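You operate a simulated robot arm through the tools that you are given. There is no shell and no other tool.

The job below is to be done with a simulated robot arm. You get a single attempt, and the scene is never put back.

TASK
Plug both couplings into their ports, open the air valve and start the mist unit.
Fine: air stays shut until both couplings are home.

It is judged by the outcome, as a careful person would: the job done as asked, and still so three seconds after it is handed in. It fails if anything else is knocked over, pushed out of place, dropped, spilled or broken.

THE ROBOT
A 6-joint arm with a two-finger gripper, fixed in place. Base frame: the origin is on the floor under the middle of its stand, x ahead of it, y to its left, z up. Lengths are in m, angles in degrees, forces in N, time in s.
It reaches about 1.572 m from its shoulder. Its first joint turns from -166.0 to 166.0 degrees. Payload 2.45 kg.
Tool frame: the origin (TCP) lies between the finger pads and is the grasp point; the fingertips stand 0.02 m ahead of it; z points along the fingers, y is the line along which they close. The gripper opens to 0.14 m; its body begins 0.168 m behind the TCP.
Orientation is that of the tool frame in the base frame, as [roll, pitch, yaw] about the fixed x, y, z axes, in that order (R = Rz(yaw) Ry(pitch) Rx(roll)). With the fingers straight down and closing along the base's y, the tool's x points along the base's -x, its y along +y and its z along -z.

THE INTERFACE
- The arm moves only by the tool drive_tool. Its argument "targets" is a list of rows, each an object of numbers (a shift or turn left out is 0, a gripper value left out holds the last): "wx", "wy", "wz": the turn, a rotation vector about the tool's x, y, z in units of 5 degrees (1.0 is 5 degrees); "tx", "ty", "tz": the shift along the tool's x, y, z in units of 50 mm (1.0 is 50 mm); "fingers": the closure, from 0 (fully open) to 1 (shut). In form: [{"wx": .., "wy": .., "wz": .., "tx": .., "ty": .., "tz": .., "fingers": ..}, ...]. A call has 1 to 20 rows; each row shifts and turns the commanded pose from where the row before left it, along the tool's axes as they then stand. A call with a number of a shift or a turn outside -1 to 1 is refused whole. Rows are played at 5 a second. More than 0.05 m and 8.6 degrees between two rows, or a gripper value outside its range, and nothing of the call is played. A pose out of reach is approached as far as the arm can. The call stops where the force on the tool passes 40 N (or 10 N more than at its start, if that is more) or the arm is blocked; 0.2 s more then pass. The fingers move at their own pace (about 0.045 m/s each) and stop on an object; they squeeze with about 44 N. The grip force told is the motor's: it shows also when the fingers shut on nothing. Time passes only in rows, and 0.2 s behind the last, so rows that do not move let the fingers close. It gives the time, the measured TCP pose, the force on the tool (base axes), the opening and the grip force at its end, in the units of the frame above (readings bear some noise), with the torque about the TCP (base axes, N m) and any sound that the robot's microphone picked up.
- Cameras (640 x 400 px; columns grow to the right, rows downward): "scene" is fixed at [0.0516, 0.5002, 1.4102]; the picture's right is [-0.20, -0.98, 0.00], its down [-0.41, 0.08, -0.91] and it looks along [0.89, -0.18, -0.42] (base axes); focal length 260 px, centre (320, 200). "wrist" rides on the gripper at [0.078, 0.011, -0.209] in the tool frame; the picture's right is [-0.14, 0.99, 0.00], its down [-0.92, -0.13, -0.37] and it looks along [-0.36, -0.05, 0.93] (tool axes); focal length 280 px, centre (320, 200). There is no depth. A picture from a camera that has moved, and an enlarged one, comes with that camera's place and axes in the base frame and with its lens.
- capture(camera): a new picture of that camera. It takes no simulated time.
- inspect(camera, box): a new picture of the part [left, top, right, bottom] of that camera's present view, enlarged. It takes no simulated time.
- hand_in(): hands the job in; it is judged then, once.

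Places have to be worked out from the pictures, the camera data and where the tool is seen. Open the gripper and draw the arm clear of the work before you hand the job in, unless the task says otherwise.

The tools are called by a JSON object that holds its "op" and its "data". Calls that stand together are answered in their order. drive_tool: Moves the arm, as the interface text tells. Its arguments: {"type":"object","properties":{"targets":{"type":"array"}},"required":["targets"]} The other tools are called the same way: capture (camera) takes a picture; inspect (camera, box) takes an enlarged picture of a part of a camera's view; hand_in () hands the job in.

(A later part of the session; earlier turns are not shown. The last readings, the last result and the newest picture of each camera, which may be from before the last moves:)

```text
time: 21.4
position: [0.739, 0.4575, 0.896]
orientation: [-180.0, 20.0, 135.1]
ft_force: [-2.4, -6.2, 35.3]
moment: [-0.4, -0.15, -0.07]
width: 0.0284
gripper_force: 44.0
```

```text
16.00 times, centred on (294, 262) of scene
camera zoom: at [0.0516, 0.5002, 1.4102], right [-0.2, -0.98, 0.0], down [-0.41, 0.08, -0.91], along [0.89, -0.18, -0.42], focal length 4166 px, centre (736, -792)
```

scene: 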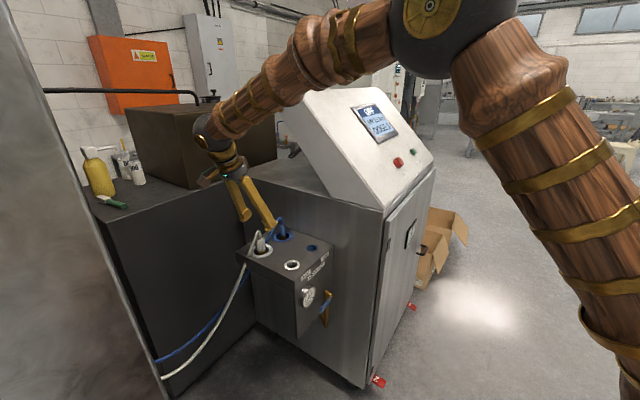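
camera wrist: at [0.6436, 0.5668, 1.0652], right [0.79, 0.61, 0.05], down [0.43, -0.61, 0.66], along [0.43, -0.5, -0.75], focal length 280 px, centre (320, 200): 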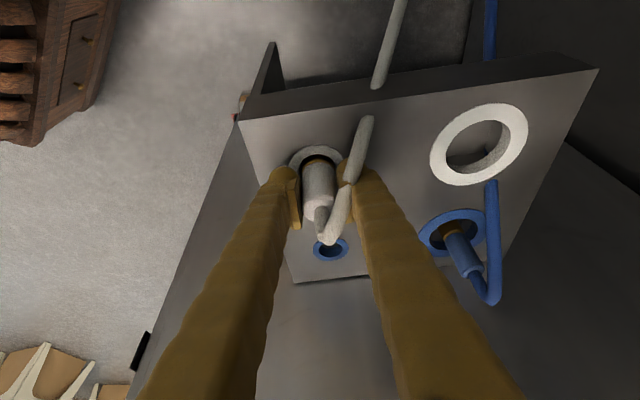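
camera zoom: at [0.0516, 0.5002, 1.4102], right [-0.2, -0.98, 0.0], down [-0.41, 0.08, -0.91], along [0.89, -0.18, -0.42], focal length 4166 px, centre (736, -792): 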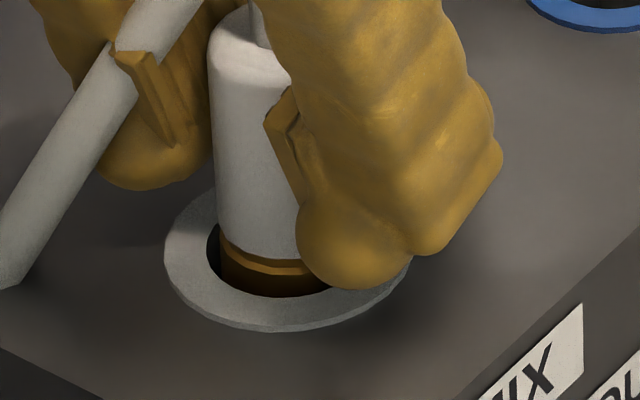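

The ports are plain lined bores over a hollow box. The collar is narrower than the bore, so the only stop is the floor under the nose, and it stopped at exactly the TCP height it had when parked (0.8995). I do a gentle 3 mm pull test to see whether it is held by a latch.

{"op": "drive_tool", "data": {"targets": [{"tx": -0.0205, "tz": -0.0564}, {}, {}]}}

{"op": "inspect", "data": {"camera": "wrist", "box": [270, 90, 370, 200]}}

{"op": "inspect", "data": {"camera": "scene", "box": [282, 250, 306, 274]}}

```text
time: 22.2
position: [0.7384, 0.4562, 0.8991]
orientation: [-179.9, 20.1, 135.0]
ft_force: [-0.5, 0.1, -1.6]
moment: [0.01, -0.02, 0.02]
width: 0.0281
gripper_force: 43.6
```

```text
3.64 times, centred on (320, 145) of wrist
camera zoom: at [0.6439, 0.5672, 1.0674], right [0.79, 0.61, 0.05], down [0.43, -0.61, 0.66], along [0.43, -0.5, -0.75], focal length 1020 px, centre (320, 400)
```

zoom: 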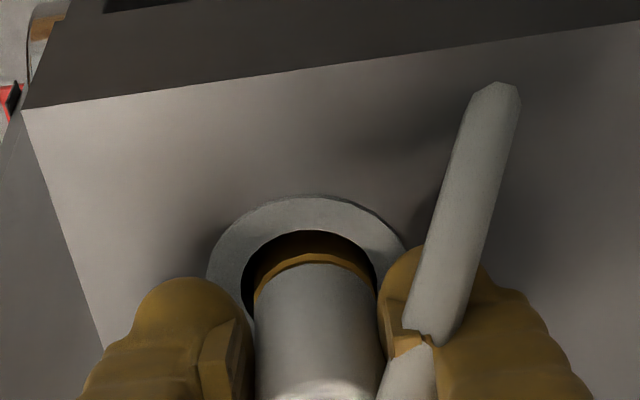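

```text
16.00 times, centred on (294, 262) of scene
camera zoom: at [0.0516, 0.5002, 1.4102], right [-0.2, -0.98, 0.0], down [-0.41, 0.08, -0.91], along [0.89, -0.18, -0.42], focal length 4166 px, centre (736, -792)
```

zoom: 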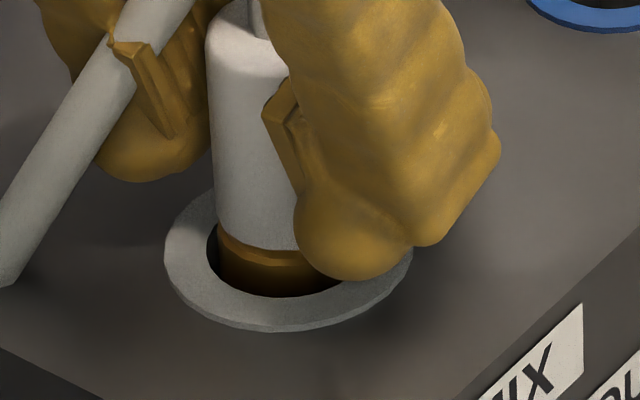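

It lifts freely and shows only its own 1.6 N weight, so there is no latch; it rests on the floor. I set it back down, release it, and rise to look at both ports from above.

{"op": "drive_tool", "data": {"targets": [{"tx": 0.0165, "tz": 0.045}, {}, {"fingers": 0.35}, {}, {}, {}, {}]}}

{"op": "inspect", "data": {"camera": "wrist", "box": [260, 90, 380, 230]}}

{"op": "inspect", "data": {"camera": "scene", "box": [275, 235, 315, 280]}}

```text
time: 23.8
position: [0.7392, 0.456, 0.8967]
orientation: [180.0, 20.0, 135.0]
ft_force: [-1.1, -0.2, -0.5]
moment: [0.02, 0.01, 0.03]
width: 0.0908
gripper_force: 0.0
```

```text
2.86 times, centred on (320, 160) of wrist
camera zoom: at [0.6435, 0.5675, 1.0653], right [0.79, 0.61, 0.05], down [0.43, -0.61, 0.66], along [0.43, -0.5, -0.75], focal length 801 px, centre (320, 314)
```

zoom: 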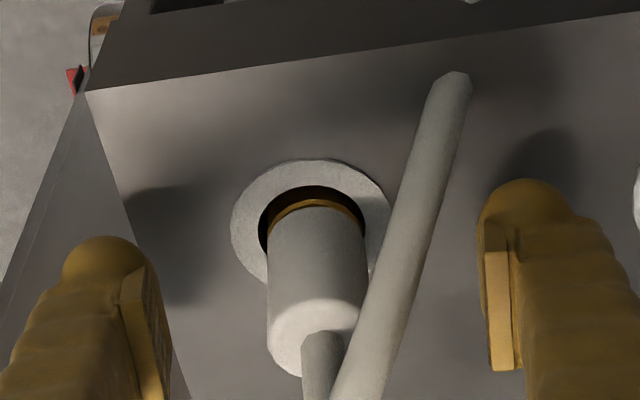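

```text
8.89 times, centred on (295, 258) of scene
camera zoom: at [0.0516, 0.5002, 1.4102], right [-0.2, -0.98, 0.0], down [-0.41, 0.08, -0.91], along [0.89, -0.18, -0.42], focal length 2314 px, centre (542, -311)
```

zoom: 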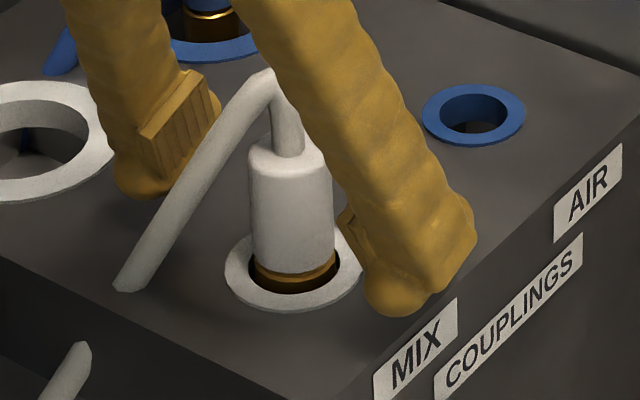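

White is in MIX and standing upright. I rise clear and go above the blue coupling, which by the block's spacing should need a grasp TCP of about (0.9146, 0.4763).

{"op": "drive_tool", "data": {"targets": [{"tx": -0.325, "tz": -0.893}, {"tx": -0.325, "tz": -0.893}, {"tx": -0.325, "tz": -0.893}, {"ty": 0.693}, {"ty": 0.693}, {"ty": 0.693}, {"ty": 0.693}, {"tx": -0.697, "tz": 0.254}, {"tx": -0.697, "tz": 0.254}, {"tx": -0.697, "tz": 0.254}, {}, {}, {}]}}

{"op": "capture", "data": {"camera": "wrist"}}

{"op": "capture", "data": {"camera": "scene"}}

{"op": "inspect", "data": {"camera": "scene", "box": [230, 200, 340, 290]}}

```text
time: 26.6
position: [0.9142, 0.4757, 1.0372]
orientation: [180.0, 20.0, 135.0]
ft_force: [0.1, -0.6, 0.8]
moment: [0.0, 0.0, -0.01]
width: 0.0912
gripper_force: 0.1
```

```text
taken
camera wrist: at [0.8193, 0.5858, 1.2059], right [0.79, 0.61, 0.05], down [0.43, -0.61, 0.66], along [0.43, -0.5, -0.75], focal length 280 px, centre (320, 200)
```

wrist: 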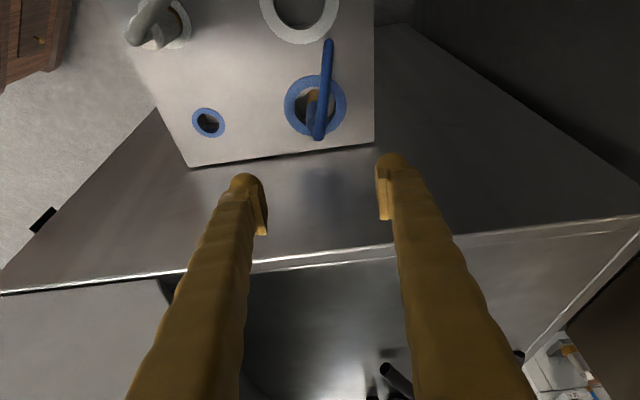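

```text
taken
```

scene: 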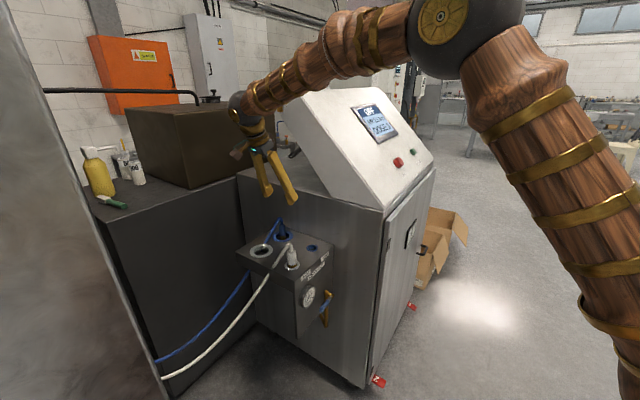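

```text
4.44 times, centred on (285, 245) of scene
camera zoom: at [0.0516, 0.5002, 1.4102], right [-0.2, -0.98, 0.0], down [-0.41, 0.08, -0.91], along [0.89, -0.18, -0.42], focal length 1157 px, centre (476, 0)
```

zoom: 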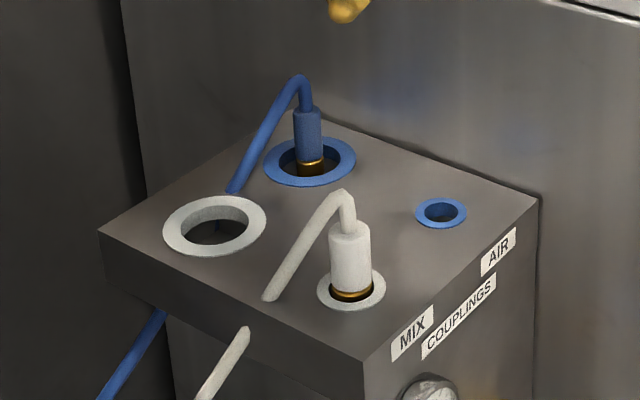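

The white coupling stands upright in MIX. From here I zoom on the AIR port's interior and on the blue coupling.

{"op": "inspect", "data": {"camera": "wrist", "box": [183, 100, 233, 145]}}

{"op": "inspect", "data": {"camera": "wrist", "box": [270, 60, 360, 150]}}

{"op": "inspect", "data": {"camera": "wrist", "box": [255, 0, 345, 50]}}

```text
8.89 times, centred on (208, 122) of wrist
camera zoom: at [0.8193, 0.5858, 1.2059], right [0.79, 0.61, 0.05], down [0.43, -0.61, 0.66], along [0.43, -0.5, -0.75], focal length 2492 px, centre (1316, 889)
```

zoom: 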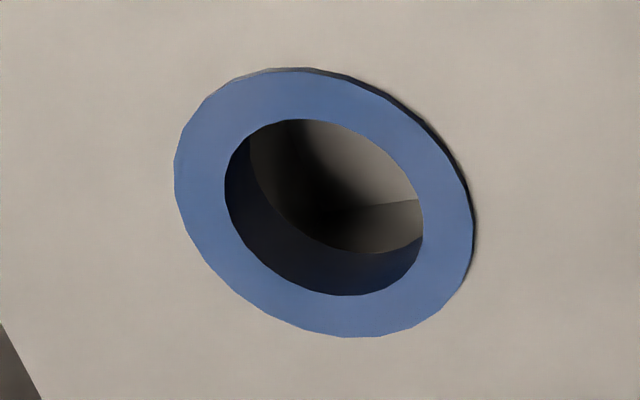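

```text
4.44 times, centred on (315, 105) of wrist
camera zoom: at [0.8193, 0.5858, 1.2059], right [0.79, 0.61, 0.05], down [0.43, -0.61, 0.66], along [0.43, -0.5, -0.75], focal length 1246 px, centre (342, 622)
```

zoom: 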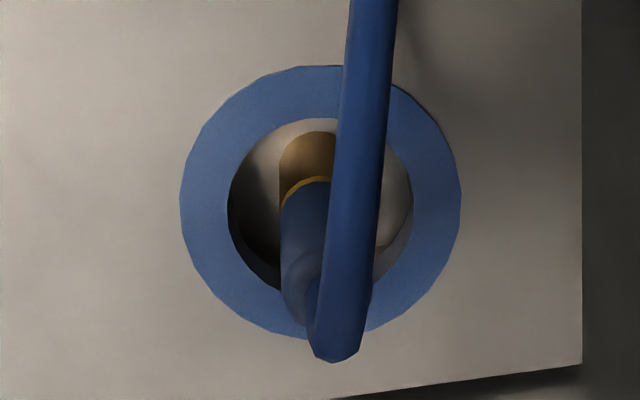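

```text
7.11 times, centred on (300, 25) of wrist
camera zoom: at [0.8193, 0.5858, 1.2059], right [0.79, 0.61, 0.05], down [0.43, -0.61, 0.66], along [0.43, -0.5, -0.75], focal length 1994 px, centre (462, 1444)
```

zoom: 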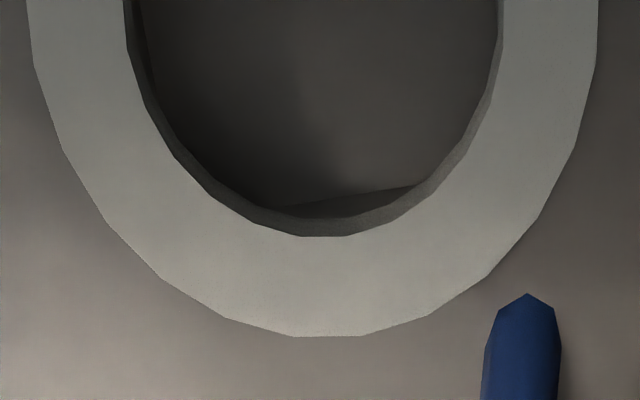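

The AIR cavity shows a plain floor like the parking wells, which supports the idea that resting on the floor is home. The blue axis is at about (0.915, 0.478), so I descend around it at the same height as I used for white.

{"op": "drive_tool", "data": {"targets": [{"tx": 0.318, "ty": 0.019, "tz": 0.856}, {"tx": 0.318, "ty": 0.019, "tz": 0.856}, {"tx": 0.318, "ty": 0.019, "tz": 0.856}, {}, {}]}}

{"op": "capture", "data": {"camera": "wrist"}}

{"op": "inspect", "data": {"camera": "scene", "box": [220, 130, 340, 280]}}

```text
time: 27.8
position: [0.9151, 0.4795, 0.9001]
orientation: [-179.9, 20.0, 135.0]
ft_force: [0.8, 0.5, 1.1]
moment: [0.02, -0.01, 0.0]
width: 0.091
gripper_force: 0.0
```

```text
taken
camera wrist: at [0.8205, 0.5893, 1.0688], right [0.79, 0.61, 0.05], down [0.43, -0.61, 0.66], along [0.43, -0.5, -0.75], focal length 280 px, centre (320, 200)
```

wrist: 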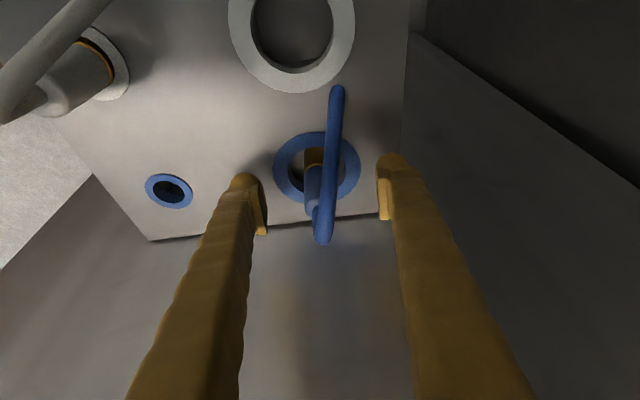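

```text
2.67 times, centred on (280, 205) of scene
camera zoom: at [0.0516, 0.5002, 1.4102], right [-0.2, -0.98, 0.0], down [-0.41, 0.08, -0.91], along [0.89, -0.18, -0.42], focal length 694 px, centre (427, 187)
```

zoom: 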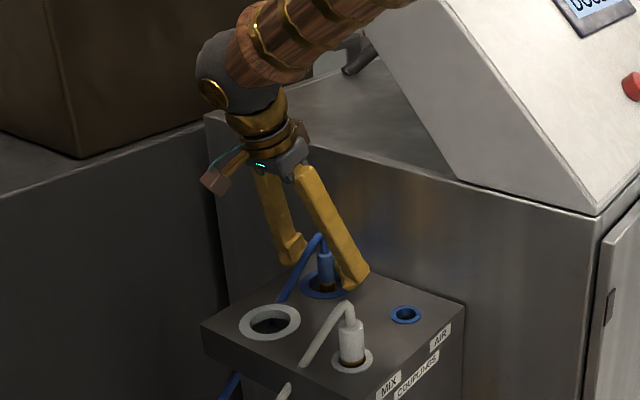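

The blue body is centred between the pads. I close the fingers on it, then lift it straight up.

{"op": "drive_tool", "data": {"targets": [{"fingers": 0.7}, {}, {}, {"fingers": 1}, {}, {}, {}]}}

{"op": "inspect", "data": {"camera": "wrist", "box": [260, 100, 380, 250]}}

```text
time: 29.4
position: [0.9164, 0.4791, 0.899]
orientation: [-180.0, 20.1, 135.0]
ft_force: [-1.3, -0.3, -0.1]
moment: [0.0, 0.01, 0.0]
width: 0.0224
gripper_force: 44.1
```

```text
2.67 times, centred on (320, 175) of wrist
camera zoom: at [0.8206, 0.5893, 1.0689], right [0.79, 0.61, 0.05], down [0.43, -0.61, 0.66], along [0.43, -0.5, -0.75], focal length 748 px, centre (320, 267)
```

zoom: 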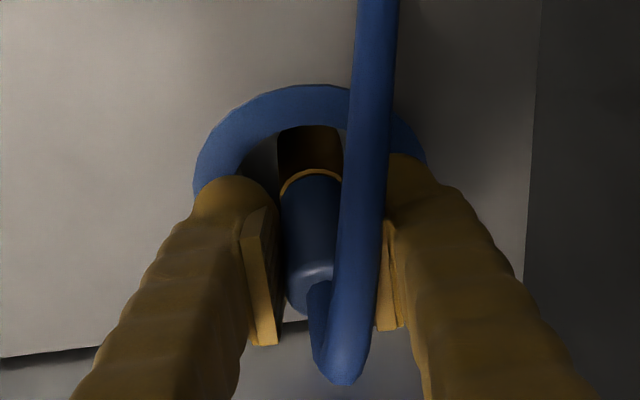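

Blue is gripped at 22.4 mm. I lift it 80 mm, carry it across to above AIR, and come down to about 20 mm above the rim for an alignment check.

{"op": "drive_tool", "data": {"targets": [{"tx": -0.137, "tz": -0.376}, {"tx": -0.137, "tz": -0.376}, {"tx": -0.137, "tz": -0.376}, {"tx": -0.137, "tz": -0.376}, {}, {"ty": -0.7055}, {"ty": -0.7055}, {"ty": -0.7055}, {"ty": -0.7055}, {}, {"tx": 0.089, "tz": 0.244}, {"tx": 0.089, "tz": 0.244}, {}, {}, {}, {}]}}

{"op": "capture", "data": {"camera": "wrist"}}

{"op": "inspect", "data": {"camera": "wrist", "box": [270, 90, 370, 200]}}

{"op": "inspect", "data": {"camera": "scene", "box": [285, 210, 335, 260]}}

```text
time: 32.8
position: [0.8162, 0.3806, 0.9538]
orientation: [180.0, 20.0, 135.1]
ft_force: [0.1, 0.1, -1.0]
moment: [0.03, 0.0, -0.01]
width: 0.0224
gripper_force: 44.1
```

```text
taken
camera wrist: at [0.7204, 0.4902, 1.1233], right [0.79, 0.61, 0.05], down [0.43, -0.61, 0.66], along [0.43, -0.5, -0.75], focal length 280 px, centre (320, 200)
```

wrist: 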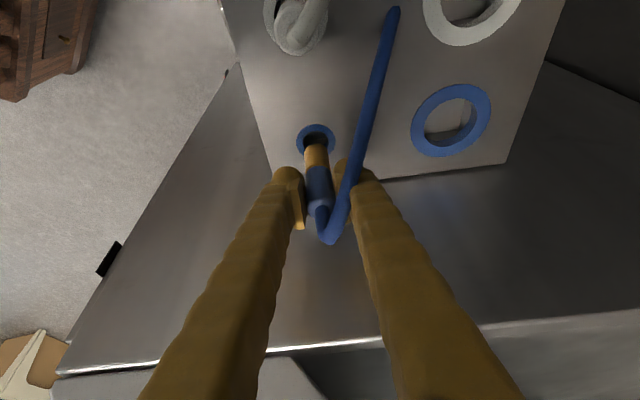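

```text
3.64 times, centred on (320, 145) of wrist
camera zoom: at [0.7204, 0.4902, 1.1233], right [0.79, 0.61, 0.05], down [0.43, -0.61, 0.66], along [0.43, -0.5, -0.75], focal length 1020 px, centre (320, 400)
```

zoom: 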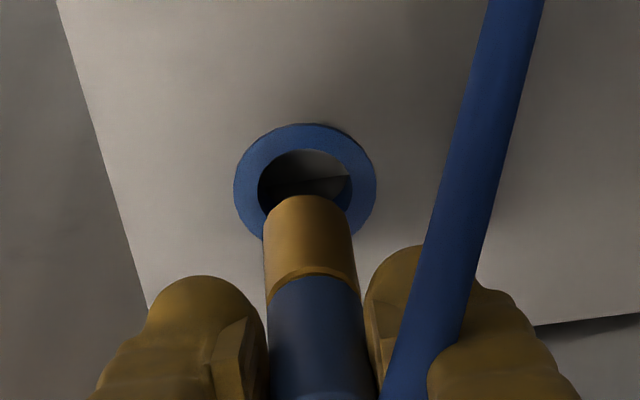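

```text
8.00 times, centred on (310, 235) of scene
camera zoom: at [0.0516, 0.5002, 1.4102], right [-0.2, -0.98, 0.0], down [-0.41, 0.08, -0.91], along [0.89, -0.18, -0.42], focal length 2083 px, centre (400, -80)
```

zoom: 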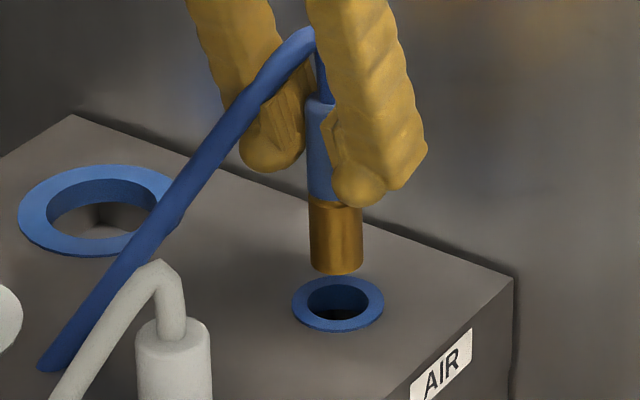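

Blue is close to aligned over AIR. The block's spacing suggests about 1.5 mm more toward the cabinet. I apply that and come down 15 mm to recheck.

{"op": "drive_tool", "data": {"targets": [{"tx": 0.037, "tz": 0.146}, {"tx": 0.037, "tz": 0.146}, {}, {}, {}, {}]}}

{"op": "inspect", "data": {"camera": "wrist", "box": [280, 105, 355, 185]}}

{"op": "inspect", "data": {"camera": "scene", "box": [295, 225, 329, 259]}}

```text
time: 34.2
position: [0.8173, 0.3771, 0.9411]
orientation: [-179.9, 20.1, 135.0]
ft_force: [-0.1, 0.7, -1.3]
moment: [0.0, 0.02, 0.0]
width: 0.0221
gripper_force: 43.8
```

```text
5.00 times, centred on (318, 145) of wrist
camera zoom: at [0.7214, 0.4886, 1.1094], right [0.79, 0.61, 0.05], down [0.43, -0.61, 0.66], along [0.43, -0.5, -0.75], focal length 1402 px, centre (332, 475)
```

zoom: 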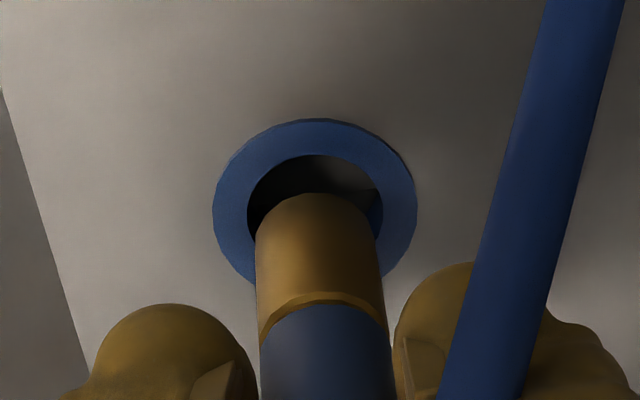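

```text
11.76 times, centred on (312, 242) of scene
camera zoom: at [0.0516, 0.5002, 1.4102], right [-0.2, -0.98, 0.0], down [-0.41, 0.08, -0.91], along [0.89, -0.18, -0.42], focal length 3063 px, centre (414, -294)
```

zoom: 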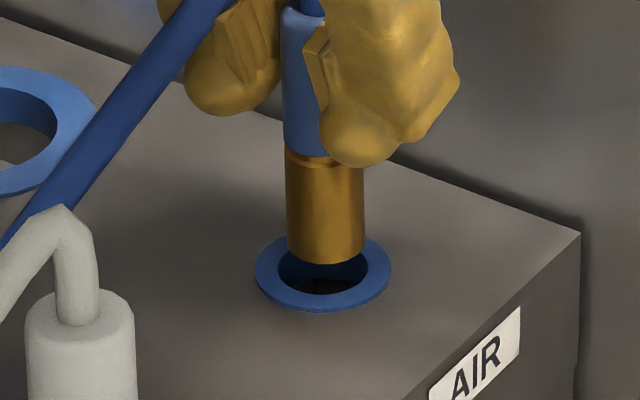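

Now both cameras show the nose about 2 mm too far toward the cabinet and otherwise aligned, about 10 mm above the rim. I move back 1.9 mm, drop 5 mm and recheck.

{"op": "drive_tool", "data": {"targets": [{"tx": 0.036, "tz": -0.013}, {}, {"tx": 0.034, "tz": 0.094}, {}, {}, {}]}}

{"op": "inspect", "data": {"camera": "wrist", "box": [280, 105, 355, 185]}}

{"op": "inspect", "data": {"camera": "scene", "box": [295, 225, 329, 259]}}

```text
time: 35.6
position: [0.8154, 0.3804, 0.935]
orientation: [-179.9, 20.1, 135.1]
ft_force: [-0.6, -0.2, -2.0]
moment: [0.0, 0.0, 0.01]
width: 0.0222
gripper_force: 43.9
```

```text
5.00 times, centred on (318, 145) of wrist
camera zoom: at [0.7203, 0.4901, 1.1047], right [0.79, 0.61, 0.05], down [0.43, -0.61, 0.66], along [0.43, -0.5, -0.75], focal length 1402 px, centre (332, 475)
```

zoom: 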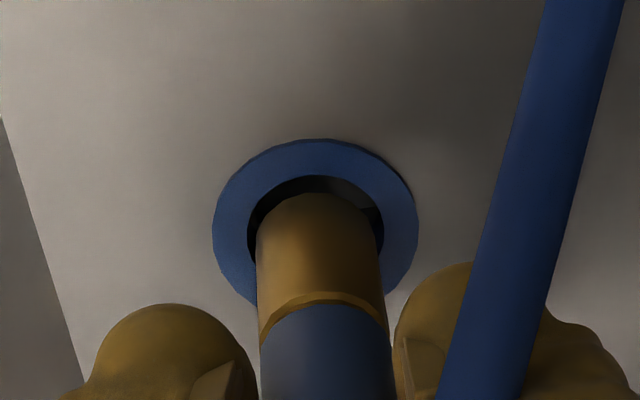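

```text
11.76 times, centred on (312, 242) of scene
camera zoom: at [0.0516, 0.5002, 1.4102], right [-0.2, -0.98, 0.0], down [-0.41, 0.08, -0.91], along [0.89, -0.18, -0.42], focal length 3063 px, centre (414, -294)
```

zoom: 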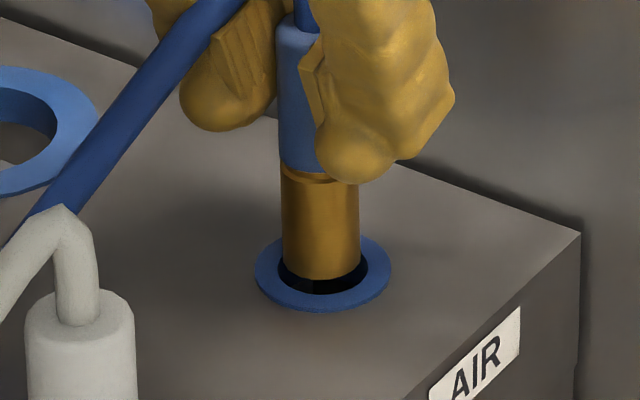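

The remaining error is about 0.6 mm along e1. I trim that and lower 8 mm so the nose enters the bore, watching the force.

{"op": "drive_tool", "data": {"targets": [{"ty": -0.014, "tx": 0.004}, {}, {"tx": 0.027, "tz": 0.075}, {"tx": 0.027, "tz": 0.075}, {}, {}]}}

{"op": "inspect", "data": {"camera": "wrist", "box": [280, 105, 355, 185]}}

{"op": "inspect", "data": {"camera": "scene", "box": [295, 225, 329, 259]}}

```text
time: 37.0
position: [0.8145, 0.3795, 0.9274]
orientation: [-180.0, 20.0, 135.0]
ft_force: [-0.4, 0.3, -1.5]
moment: [0.03, -0.01, 0.02]
width: 0.0224
gripper_force: 43.4
```

```text
5.00 times, centred on (318, 145) of wrist
camera zoom: at [0.7194, 0.4886, 1.0964], right [0.79, 0.61, 0.05], down [0.43, -0.61, 0.66], along [0.43, -0.5, -0.75], focal length 1402 px, centre (332, 475)
```

zoom: 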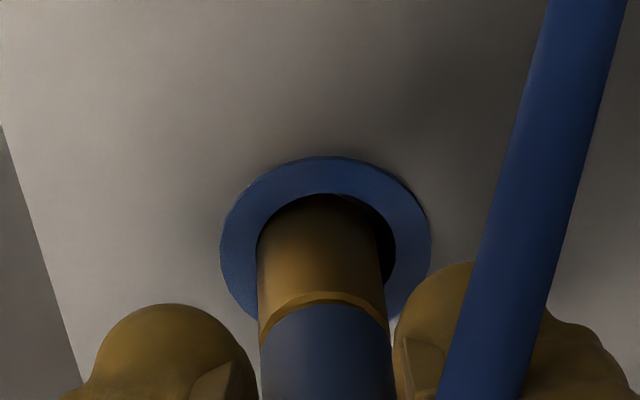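

```text
11.76 times, centred on (312, 242) of scene
camera zoom: at [0.0516, 0.5002, 1.4102], right [-0.2, -0.98, 0.0], down [-0.41, 0.08, -0.91], along [0.89, -0.18, -0.42], focal length 3063 px, centre (414, -294)
```

zoom: 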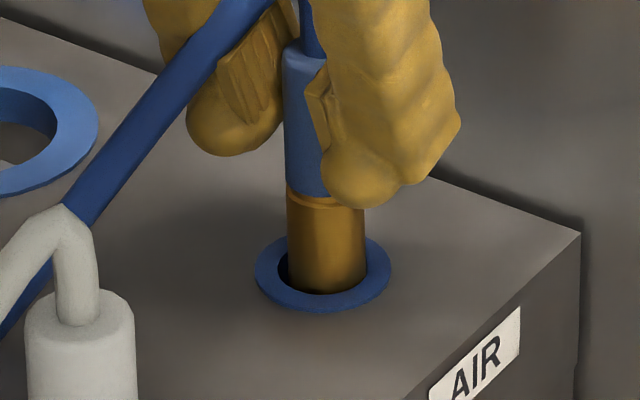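

The nose has entered the bore but sits against the −e1 side. I shift it back 1 mm to centre and feed down another 12 mm.

{"op": "drive_tool", "data": {"targets": [{"ty": 0.02}, {}, {"tx": 0.027, "tz": 0.075}, {"tx": 0.027, "tz": 0.075}, {"tx": 0.027, "tz": 0.075}, {}, {}]}}

{"op": "inspect", "data": {"camera": "wrist", "box": [280, 105, 355, 185]}}

{"op": "inspect", "data": {"camera": "scene", "box": [295, 225, 329, 259]}}

```text
time: 38.6
position: [0.817, 0.38, 0.9156]
orientation: [180.0, 20.1, 135.0]
ft_force: [1.0, -0.4, -1.6]
moment: [0.0, 0.02, 0.01]
width: 0.0223
gripper_force: 44.3
```

```text
5.00 times, centred on (318, 145) of wrist
camera zoom: at [0.7206, 0.4896, 1.0846], right [0.79, 0.61, 0.05], down [0.43, -0.61, 0.66], along [0.43, -0.5, -0.75], focal length 1402 px, centre (332, 475)
```

zoom: 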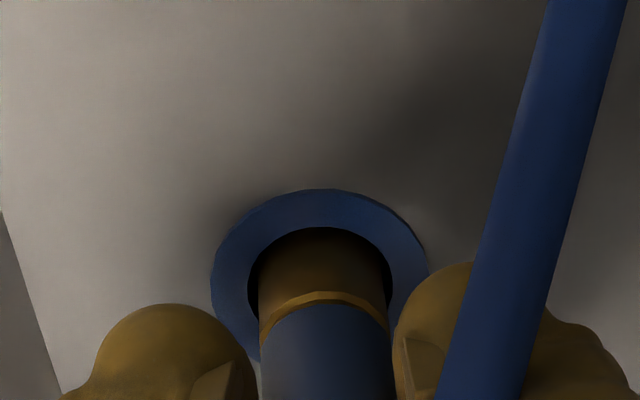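

```text
11.76 times, centred on (312, 242) of scene
camera zoom: at [0.0516, 0.5002, 1.4102], right [-0.2, -0.98, 0.0], down [-0.41, 0.08, -0.91], along [0.89, -0.18, -0.42], focal length 3063 px, centre (414, -294)
```

zoom: 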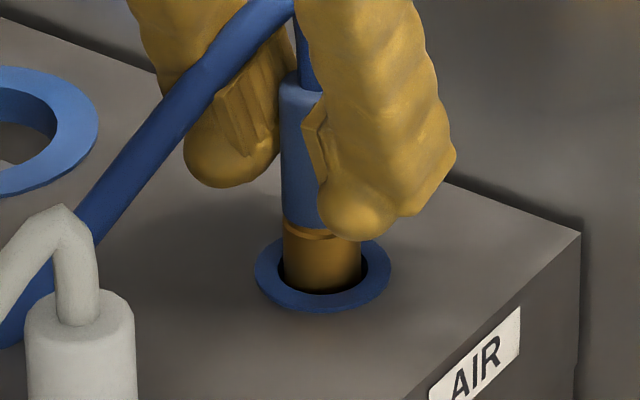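

Blue is now centred in the bore with only its weight on the sensor. I feed it down 13 mm and then slowly to the floor, expected at TCP z of about 0.899.

{"op": "drive_tool", "data": {"targets": [{"tx": 0.027, "tz": 0.075}, {"tx": 0.027, "tz": 0.075}, {"tx": 0.027, "tz": 0.075}, {}, {"tx": 0.0137, "tz": 0.0376}, {}, {"tx": 0.0137, "tz": 0.0376}, {}, {}]}}

{"op": "inspect", "data": {"camera": "wrist", "box": [280, 105, 355, 185]}}

{"op": "inspect", "data": {"camera": "scene", "box": [295, 225, 329, 259]}}

```text
time: 40.6
position: [0.8154, 0.3805, 0.8992]
orientation: [-180.0, 19.9, 135.0]
ft_force: [0.0, 0.2, -0.6]
moment: [-0.03, -0.01, 0.02]
width: 0.0223
gripper_force: 44.2
```

```text
5.00 times, centred on (318, 145) of wrist
camera zoom: at [0.72, 0.4895, 1.0688], right [0.79, 0.61, 0.05], down [0.43, -0.61, 0.66], along [0.43, -0.5, -0.75], focal length 1402 px, centre (332, 475)
```

zoom: 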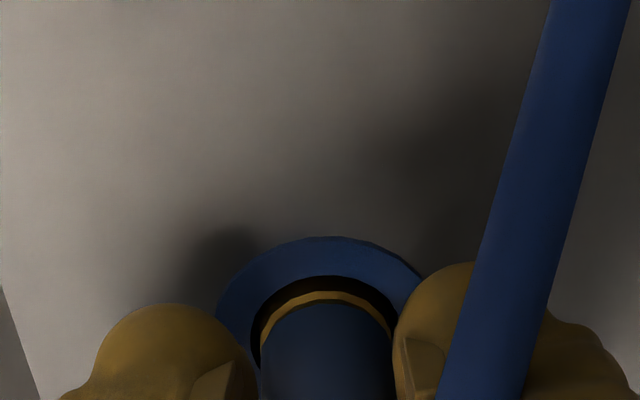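

```text
11.76 times, centred on (312, 242) of scene
camera zoom: at [0.0516, 0.5002, 1.4102], right [-0.2, -0.98, 0.0], down [-0.41, 0.08, -0.91], along [0.89, -0.18, -0.42], focal length 3063 px, centre (414, -294)
```

zoom: 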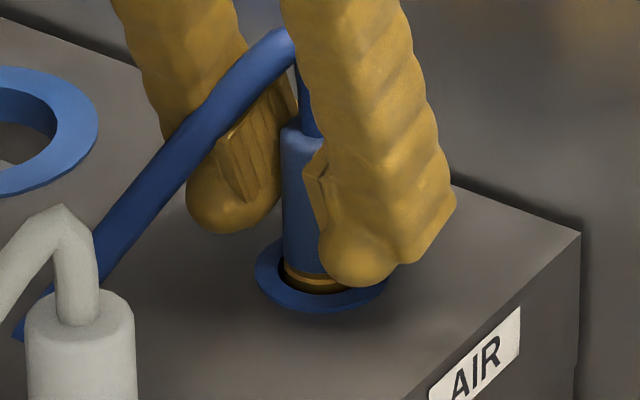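

It is at the parked height with barely any load. I press on in 1 mm steps to feel for the floor.

{"op": "drive_tool", "data": {"targets": [{"tx": 0.0068, "tz": 0.0188}, {}, {"tx": 0.0068, "tz": 0.0188}, {}, {}]}}

{"op": "inspect", "data": {"camera": "wrist", "box": [280, 105, 355, 185]}}

```text
time: 41.8
position: [0.817, 0.3793, 0.8974]
orientation: [179.9, 20.0, 135.0]
ft_force: [-2.9, -4.5, 37.0]
moment: [-0.27, -0.13, -0.01]
width: 0.0227
gripper_force: 43.5
```

```text
5.00 times, centred on (318, 145) of wrist
camera zoom: at [0.7202, 0.4895, 1.0672], right [0.79, 0.61, 0.05], down [0.43, -0.61, 0.66], along [0.43, -0.5, -0.75], focal length 1402 px, centre (332, 475)
```

zoom: 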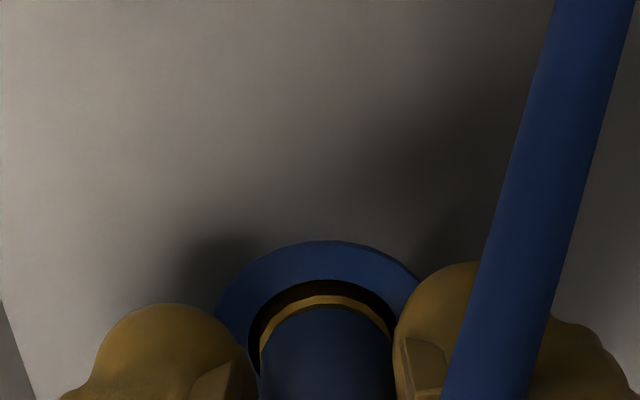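

Blue bottomed at the same height as when parked, and 37 N moved it no further. Both couplings are now fully down. I ease off, open the fingers, and rise clear.

{"op": "drive_tool", "data": {"targets": [{"tx": -0.0068, "tz": -0.0188}, {}, {"fingers": 0.35}, {}, {}, {}, {"tx": -0.137, "tz": -0.376}, {"tx": -0.137, "tz": -0.376}, {"tx": -0.325, "tz": -0.893}, {"tx": -0.325, "tz": -0.893}, {}, {}]}}

{"op": "capture", "data": {"camera": "wrist"}}

{"op": "capture", "data": {"camera": "scene"}}

{"op": "inspect", "data": {"camera": "scene", "box": [240, 210, 340, 290]}}

```text
time: 44.4
position: [0.8157, 0.3789, 1.0328]
orientation: [-179.9, 19.9, 135.0]
ft_force: [0.0, 0.1, -0.2]
moment: [0.03, 0.02, 0.0]
width: 0.091
gripper_force: 0.0
```

```text
taken
camera wrist: at [0.7207, 0.4891, 1.202], right [0.79, 0.61, 0.05], down [0.43, -0.61, 0.66], along [0.43, -0.5, -0.75], focal length 280 px, centre (320, 200)
```

wrist: 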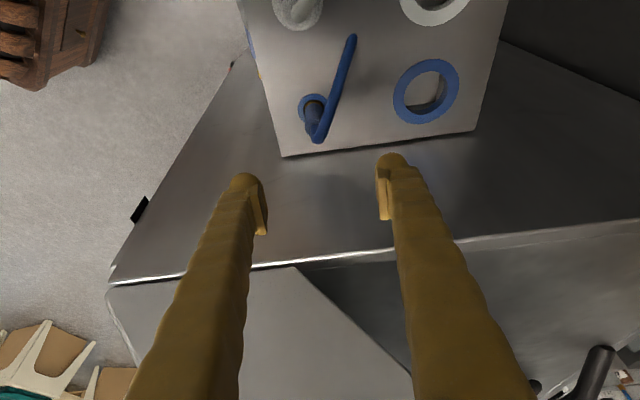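

```text
taken
```

scene: 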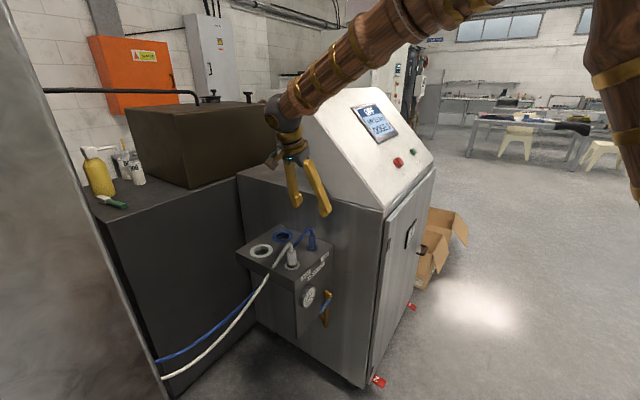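

```text
5.00 times, centred on (290, 250) of scene
camera zoom: at [0.0516, 0.5002, 1.4102], right [-0.2, -0.98, 0.0], down [-0.41, 0.08, -0.91], along [0.89, -0.18, -0.42], focal length 1302 px, centre (470, -50)
```

zoom: 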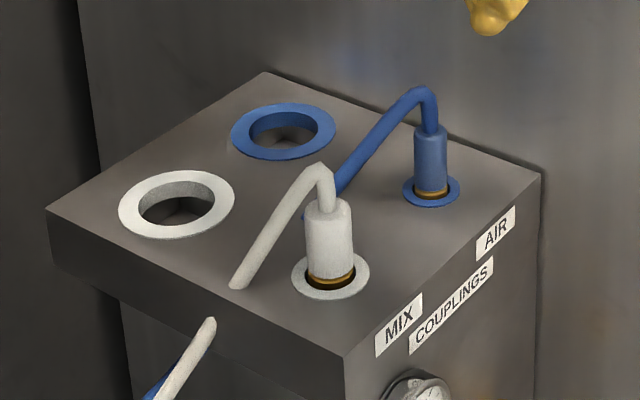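

Both couplings stand properly in their ports, so I turn to the air valve. I back away from the cabinet, remove the tilt, and pitch the tool 45° so the wrist camera looks at the block's front face.

{"op": "drive_tool", "data": {"targets": [{"tx": 0.346, "tz": -0.658}, {"tx": 0.346, "tz": -0.658}, {"tx": 0.346, "tz": -0.658}, {"tx": 0.346, "tz": -0.658}, {"ty": -0.82, "wy": 1}, {"ty": -0.82, "wy": 1}, {"ty": -0.82, "wy": 1}, {"ty": -0.82, "wy": 1}, {"ty": -0.82}, {"wx": -1}, {"wx": -1}, {"wx": -1}, {"wx": -1}, {"wx": -1}, {"wx": -1}, {"wx": -1}, {"wx": -1}, {"wx": -1}, {}]}}

{"op": "capture", "data": {"camera": "wrist"}}

{"op": "capture", "data": {"camera": "scene"}}

```text
time: 48.4
position: [0.5927, 0.3124, 1.1326]
orientation: [135.0, 0.0, 135.0]
ft_force: [0.0, -0.4, 0.6]
moment: [0.0, 0.02, -0.01]
width: 0.0907
gripper_force: 0.1
```

```text
taken
camera wrist: at [0.438, 0.2686, 1.2869], right [0.59, 0.4, 0.7], down [0.4, -0.9, 0.17], along [0.7, 0.18, -0.69], focal length 280 px, centre (320, 200)
```

wrist: 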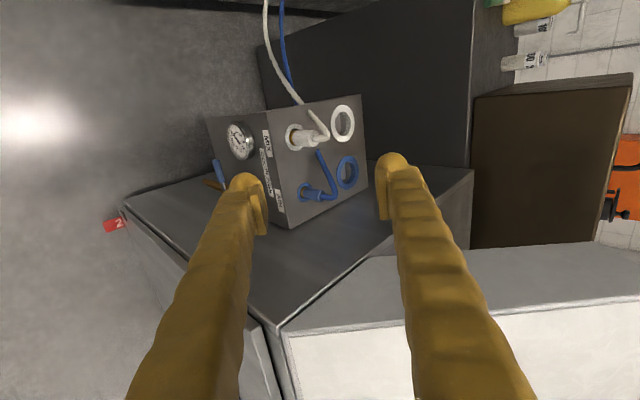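

```text
taken
```

scene: 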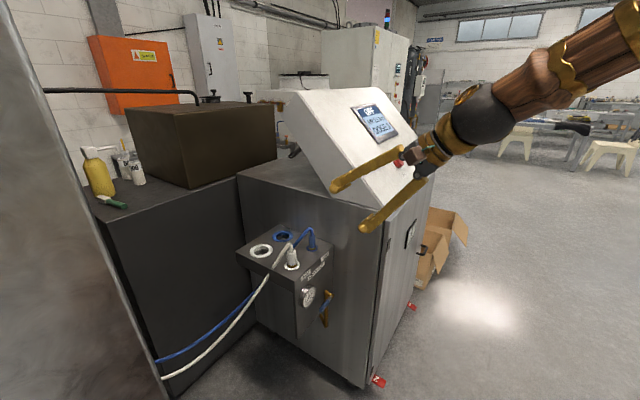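

The wrist camera now sees the front face with the gauge and the valve beside it. I zoom in on them.

{"op": "inspect", "data": {"camera": "wrist", "box": [195, 110, 275, 210]}}

{"op": "inspect", "data": {"camera": "scene", "box": [312, 285, 340, 330]}}

```text
4.00 times, centred on (235, 160) of wrist
camera zoom: at [0.438, 0.2686, 1.2869], right [0.59, 0.4, 0.7], down [0.4, -0.9, 0.17], along [0.7, 0.18, -0.69], focal length 1122 px, centre (660, 360)
```

zoom: 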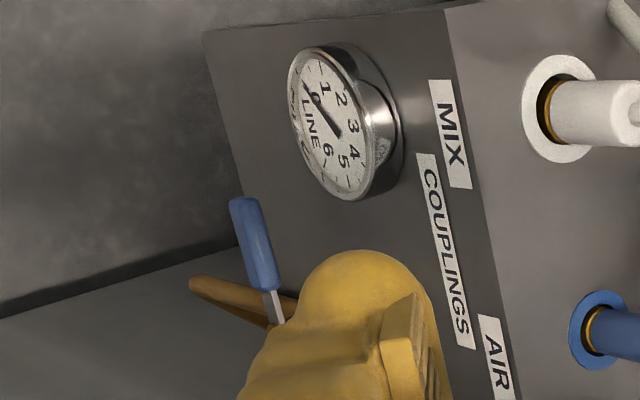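

```text
8.89 times, centred on (326, 308) of scene
camera zoom: at [0.0516, 0.5002, 1.4102], right [-0.2, -0.98, 0.0], down [-0.41, 0.08, -0.91], along [0.89, -0.18, -0.42], focal length 2314 px, centre (267, -756)
```

zoom: 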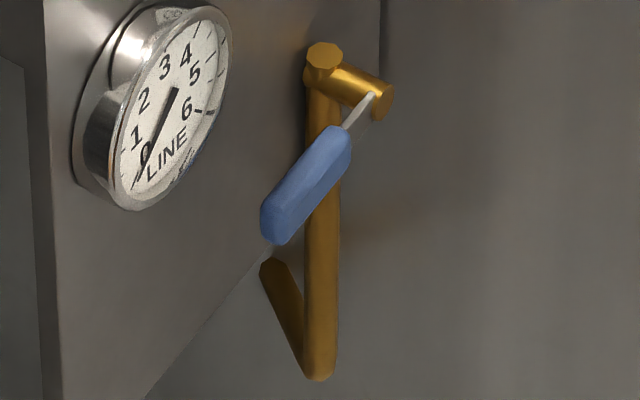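

The gauge reads 0, and the lever lies horizontal, perpendicular to the vertical pipe, so the valve is shut. I put the stem near e2 0.163 at z about 0.69, with the lever about 70 mm long toward −e2. I lower the tool in front of the block for a closer look.

{"op": "drive_tool", "data": {"targets": [{"ty": -0.589, "tz": 0.589}, {"ty": -0.589, "tz": 0.589}, {"ty": -0.589, "tz": 0.589}, {"ty": -0.589, "tz": 0.589}, {"ty": -0.589, "tz": 0.589}, {"ty": -0.589, "tz": 0.589}, {}, {}]}}

{"op": "capture", "data": {"camera": "wrist"}}

{"op": "capture", "data": {"camera": "scene"}}

{"op": "inspect", "data": {"camera": "wrist", "box": [240, 150, 360, 280]}}

```text
time: 50.2
position: [0.5949, 0.309, 0.8836]
orientation: [135.0, 0.0, 135.1]
ft_force: [0.2, -0.4, 0.3]
moment: [-0.01, 0.01, -0.01]
width: 0.0909
gripper_force: 0.0
```

```text
taken
camera wrist: at [0.4391, 0.2651, 1.038], right [0.59, 0.4, 0.7], down [0.4, -0.9, 0.17], along [0.7, 0.18, -0.69], focal length 280 px, centre (320, 200)
```

wrist: 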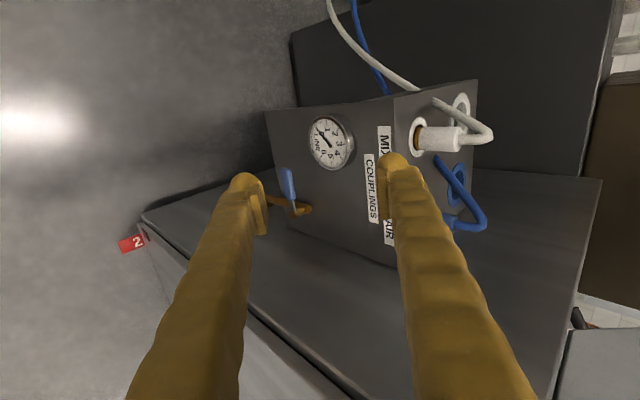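

```text
taken
```

scene: 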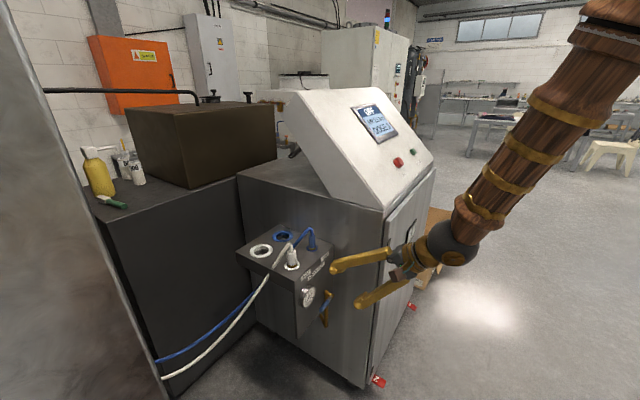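

```text
3.08 times, centred on (300, 215) of wrist
camera zoom: at [0.4391, 0.2651, 1.038], right [0.59, 0.4, 0.7], down [0.4, -0.9, 0.17], along [0.7, 0.18, -0.69], focal length 863 px, centre (382, 154)
```

zoom: 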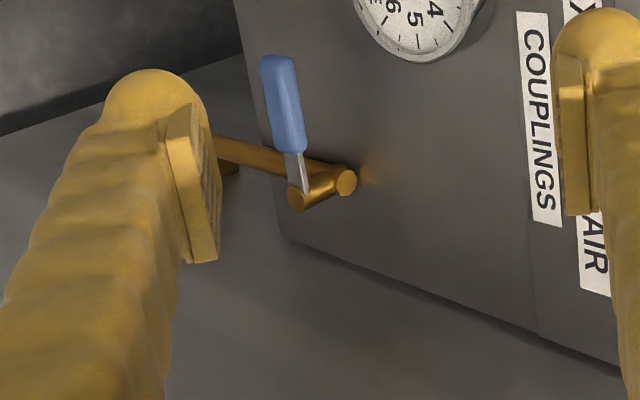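

The close view confirms the stem end at about (0.759, 0.3145, 0.675) and the lever end at about (0.701, 0.372, 0.6785): horizontal, 81 mm long, 33 mm in front of the face. I will push its grip with closed fingers held horizontally, so I turn the tool to yaw 105 and level it here in free space.

{"op": "drive_tool", "data": {"targets": [{"wy": -0.707, "wz": 0.707, "fingers": 1}, {"wy": -0.707, "wz": 0.707}, {"wy": -0.707, "wz": 0.707}, {"wy": -0.707, "wz": 0.707}, {"wy": -0.707, "wz": 0.707}, {"wy": -0.707, "wz": 0.707}, {"wx": -1}, {"wx": -1}, {"wx": -1}, {"wx": -1}, {"wx": -1}, {"wx": -1}, {"wx": -1}, {}, {}]}}

{"op": "capture", "data": {"camera": "wrist"}}

{"op": "capture", "data": {"camera": "scene"}}

```text
time: 53.4
position: [0.7494, 0.2608, 0.954]
orientation: [100.7, -2.8, 118.4]
ft_force: [-1.2, 0.1, 0.5]
moment: [-0.01, 0.0, -0.01]
width: 0.0
gripper_force: 29.3
out of reach, approached as far as the arm can: row 1, 2, 3, 4, 5, 6, 7, 8, 9, 10, 11, 12, 13
```

```text
taken
camera wrist: at [0.5335, 0.2301, 1.0056], right [0.25, -0.07, 0.96], down [0.1, -0.99, -0.1], along [0.96, 0.12, -0.24], focal length 280 px, centre (320, 200)
```

wrist: 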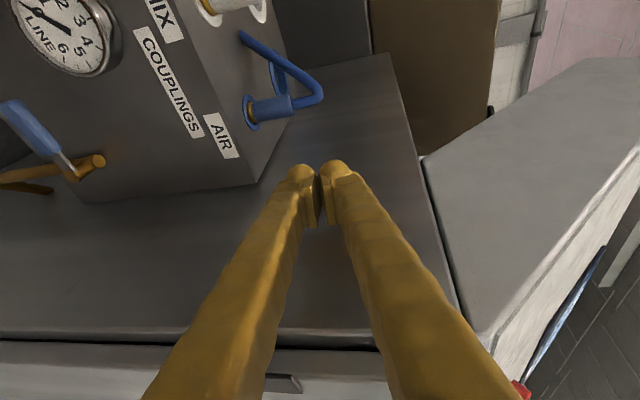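

```text
taken
```

scene: 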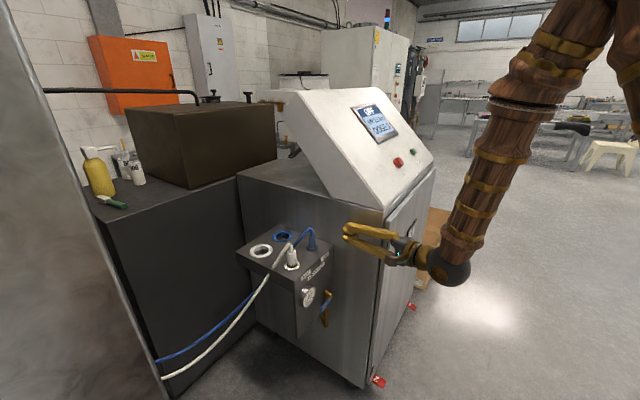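

The turn was beyond the arm's inner reach, and the arm drifted forward to (0.749, 0.261, 0.954), near the cabinet wall but without touching anything. I test with a small step away from the wall to see how the command behaves now.

{"op": "drive_tool", "data": {"targets": [{"tx": 0.4}, {}]}}

```text
time: 54.0
position: [0.7455, 0.2652, 0.9568]
orientation: [100.9, -2.9, 118.8]
ft_force: [-1.4, -0.2, -0.3]
moment: [0.0, 0.03, 0.01]
width: 0.0
gripper_force: 29.3
out of reach, approached as far as the arm can: row 1
```

The command is still held at the unreachable pose. I reverse exactly the same turns, which retraces the clear path back to the last reachable pose.

{"op": "drive_tool", "data": {"targets": [{"tx": -0.4}, {"wx": 1}, {"wx": 1}, {"wx": 1}, {"wx": 1}, {"wx": 1}, {"wx": 1}, {"wx": 1}, {"wy": 0.707, "wz": -0.707}, {"wy": 0.707, "wz": -0.707}, {"wy": 0.707, "wz": -0.707}, {"wy": 0.707, "wz": -0.707}, {"wy": 0.707, "wz": -0.707}, {"wy": 0.707, "wz": -0.707}, {}, {}]}}

{"op": "capture", "data": {"camera": "wrist"}}

{"op": "capture", "data": {"camera": "scene"}}

```text
time: 54.5
position: [0.7545, 0.2516, 0.9568]
orientation: [101.3, -2.7, 118.3]
ft_force: [-13.4, 4.2, 9.4]
moment: [-0.13, -0.3, -0.04]
width: 0.0
gripper_force: 29.5
stopped in row 2: the force on the tool passed its limit at 46 N (the readings are from after the stop); the commanded pose is now the measured one
```

```text
taken
camera wrist: at [0.5395, 0.222, 1.0109], right [0.26, -0.07, 0.96], down [0.09, -0.99, -0.1], along [0.96, 0.11, -0.25], focal length 280 px, centre (320, 200)
```

wrist: 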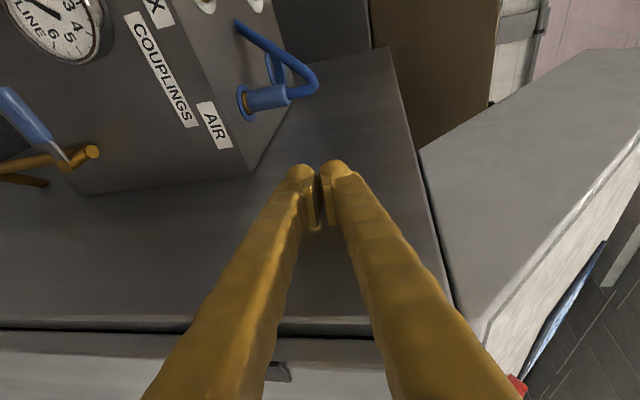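

```text
taken
```

scene: 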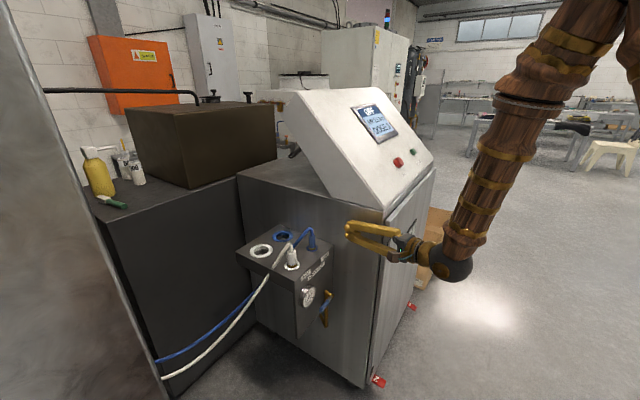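

The closed fingertips brushed the cabinet wall and the motion stopped; the command is now the measured pose. I step 25 mm away from the wall and rise, which brings the arm back into comfortable reach.

{"op": "drive_tool", "data": {"targets": [{"tx": 0.25}, {"tx": 0.25}, {"tx": 0.05, "ty": 0.9, "tz": -0.1}, {"tx": 0.05, "ty": 0.9, "tz": -0.1}, {}]}}

{"op": "capture", "data": {"camera": "wrist"}}

```text
time: 55.7
position: [0.7527, 0.2684, 1.0499]
orientation: [101.2, -2.7, 118.1]
ft_force: [0.6, -0.1, -0.2]
moment: [0.04, 0.01, 0.01]
width: 0.0
gripper_force: 29.0
out of reach, approached as far as the arm can: row 2
```

```text
taken
camera wrist: at [0.5374, 0.2402, 1.1041], right [0.26, -0.07, 0.96], down [0.09, -0.99, -0.1], along [0.96, 0.11, -0.25], focal length 280 px, centre (320, 200)
```

wrist: 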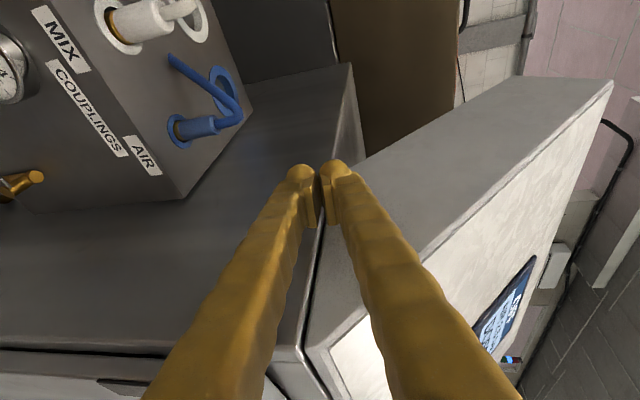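

I'm free of the wall. I move 0.1 m further away from it, pitch the tool back to about 45°, and restore yaw near 135.

{"op": "drive_tool", "data": {"targets": [{"tx": 1}, {"tx": 1}, {"wx": 1}, {"wx": 1}, {"wx": 1}, {"wx": 1}, {"wx": 1}, {"wx": 1}, {"wx": 0.76}, {"wy": 0.707, "wz": -0.707}, {"wy": 0.707, "wz": -0.707}, {"wy": 0.707, "wz": -0.707}, {"wy": 0.28, "wz": -0.28}, {}, {}]}}

{"op": "capture", "data": {"camera": "wrist"}}

{"op": "capture", "data": {"camera": "scene"}}

```text
time: 58.9
position: [0.7296, 0.294, 1.066]
orientation: [134.3, -2.6, 135.2]
ft_force: [-0.1, 1.0, -1.4]
moment: [0.0, 0.01, -0.03]
width: 0.0
gripper_force: 29.5
out of reach, approached as far as the arm can: row 1, 2, 3
```

```text
taken
camera wrist: at [0.5781, 0.2437, 1.2226], right [0.61, 0.37, 0.7], down [0.41, -0.9, 0.12], along [0.68, 0.21, -0.7], focal length 280 px, centre (320, 200)
```

wrist: 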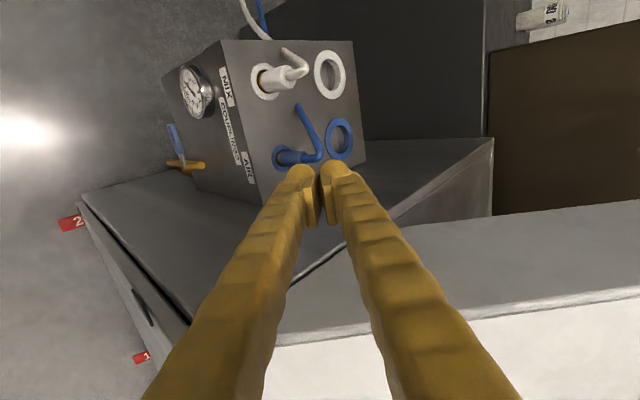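

```text
taken
```

scene: 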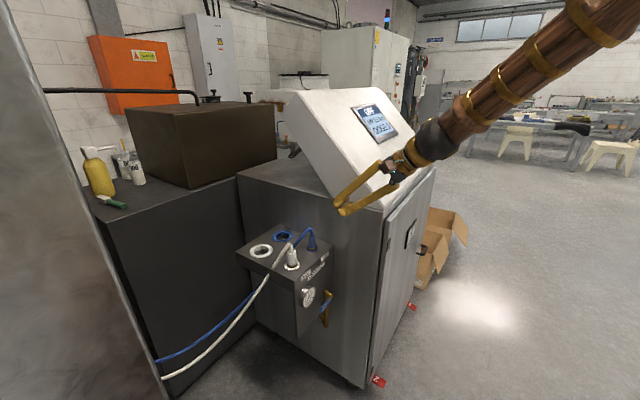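

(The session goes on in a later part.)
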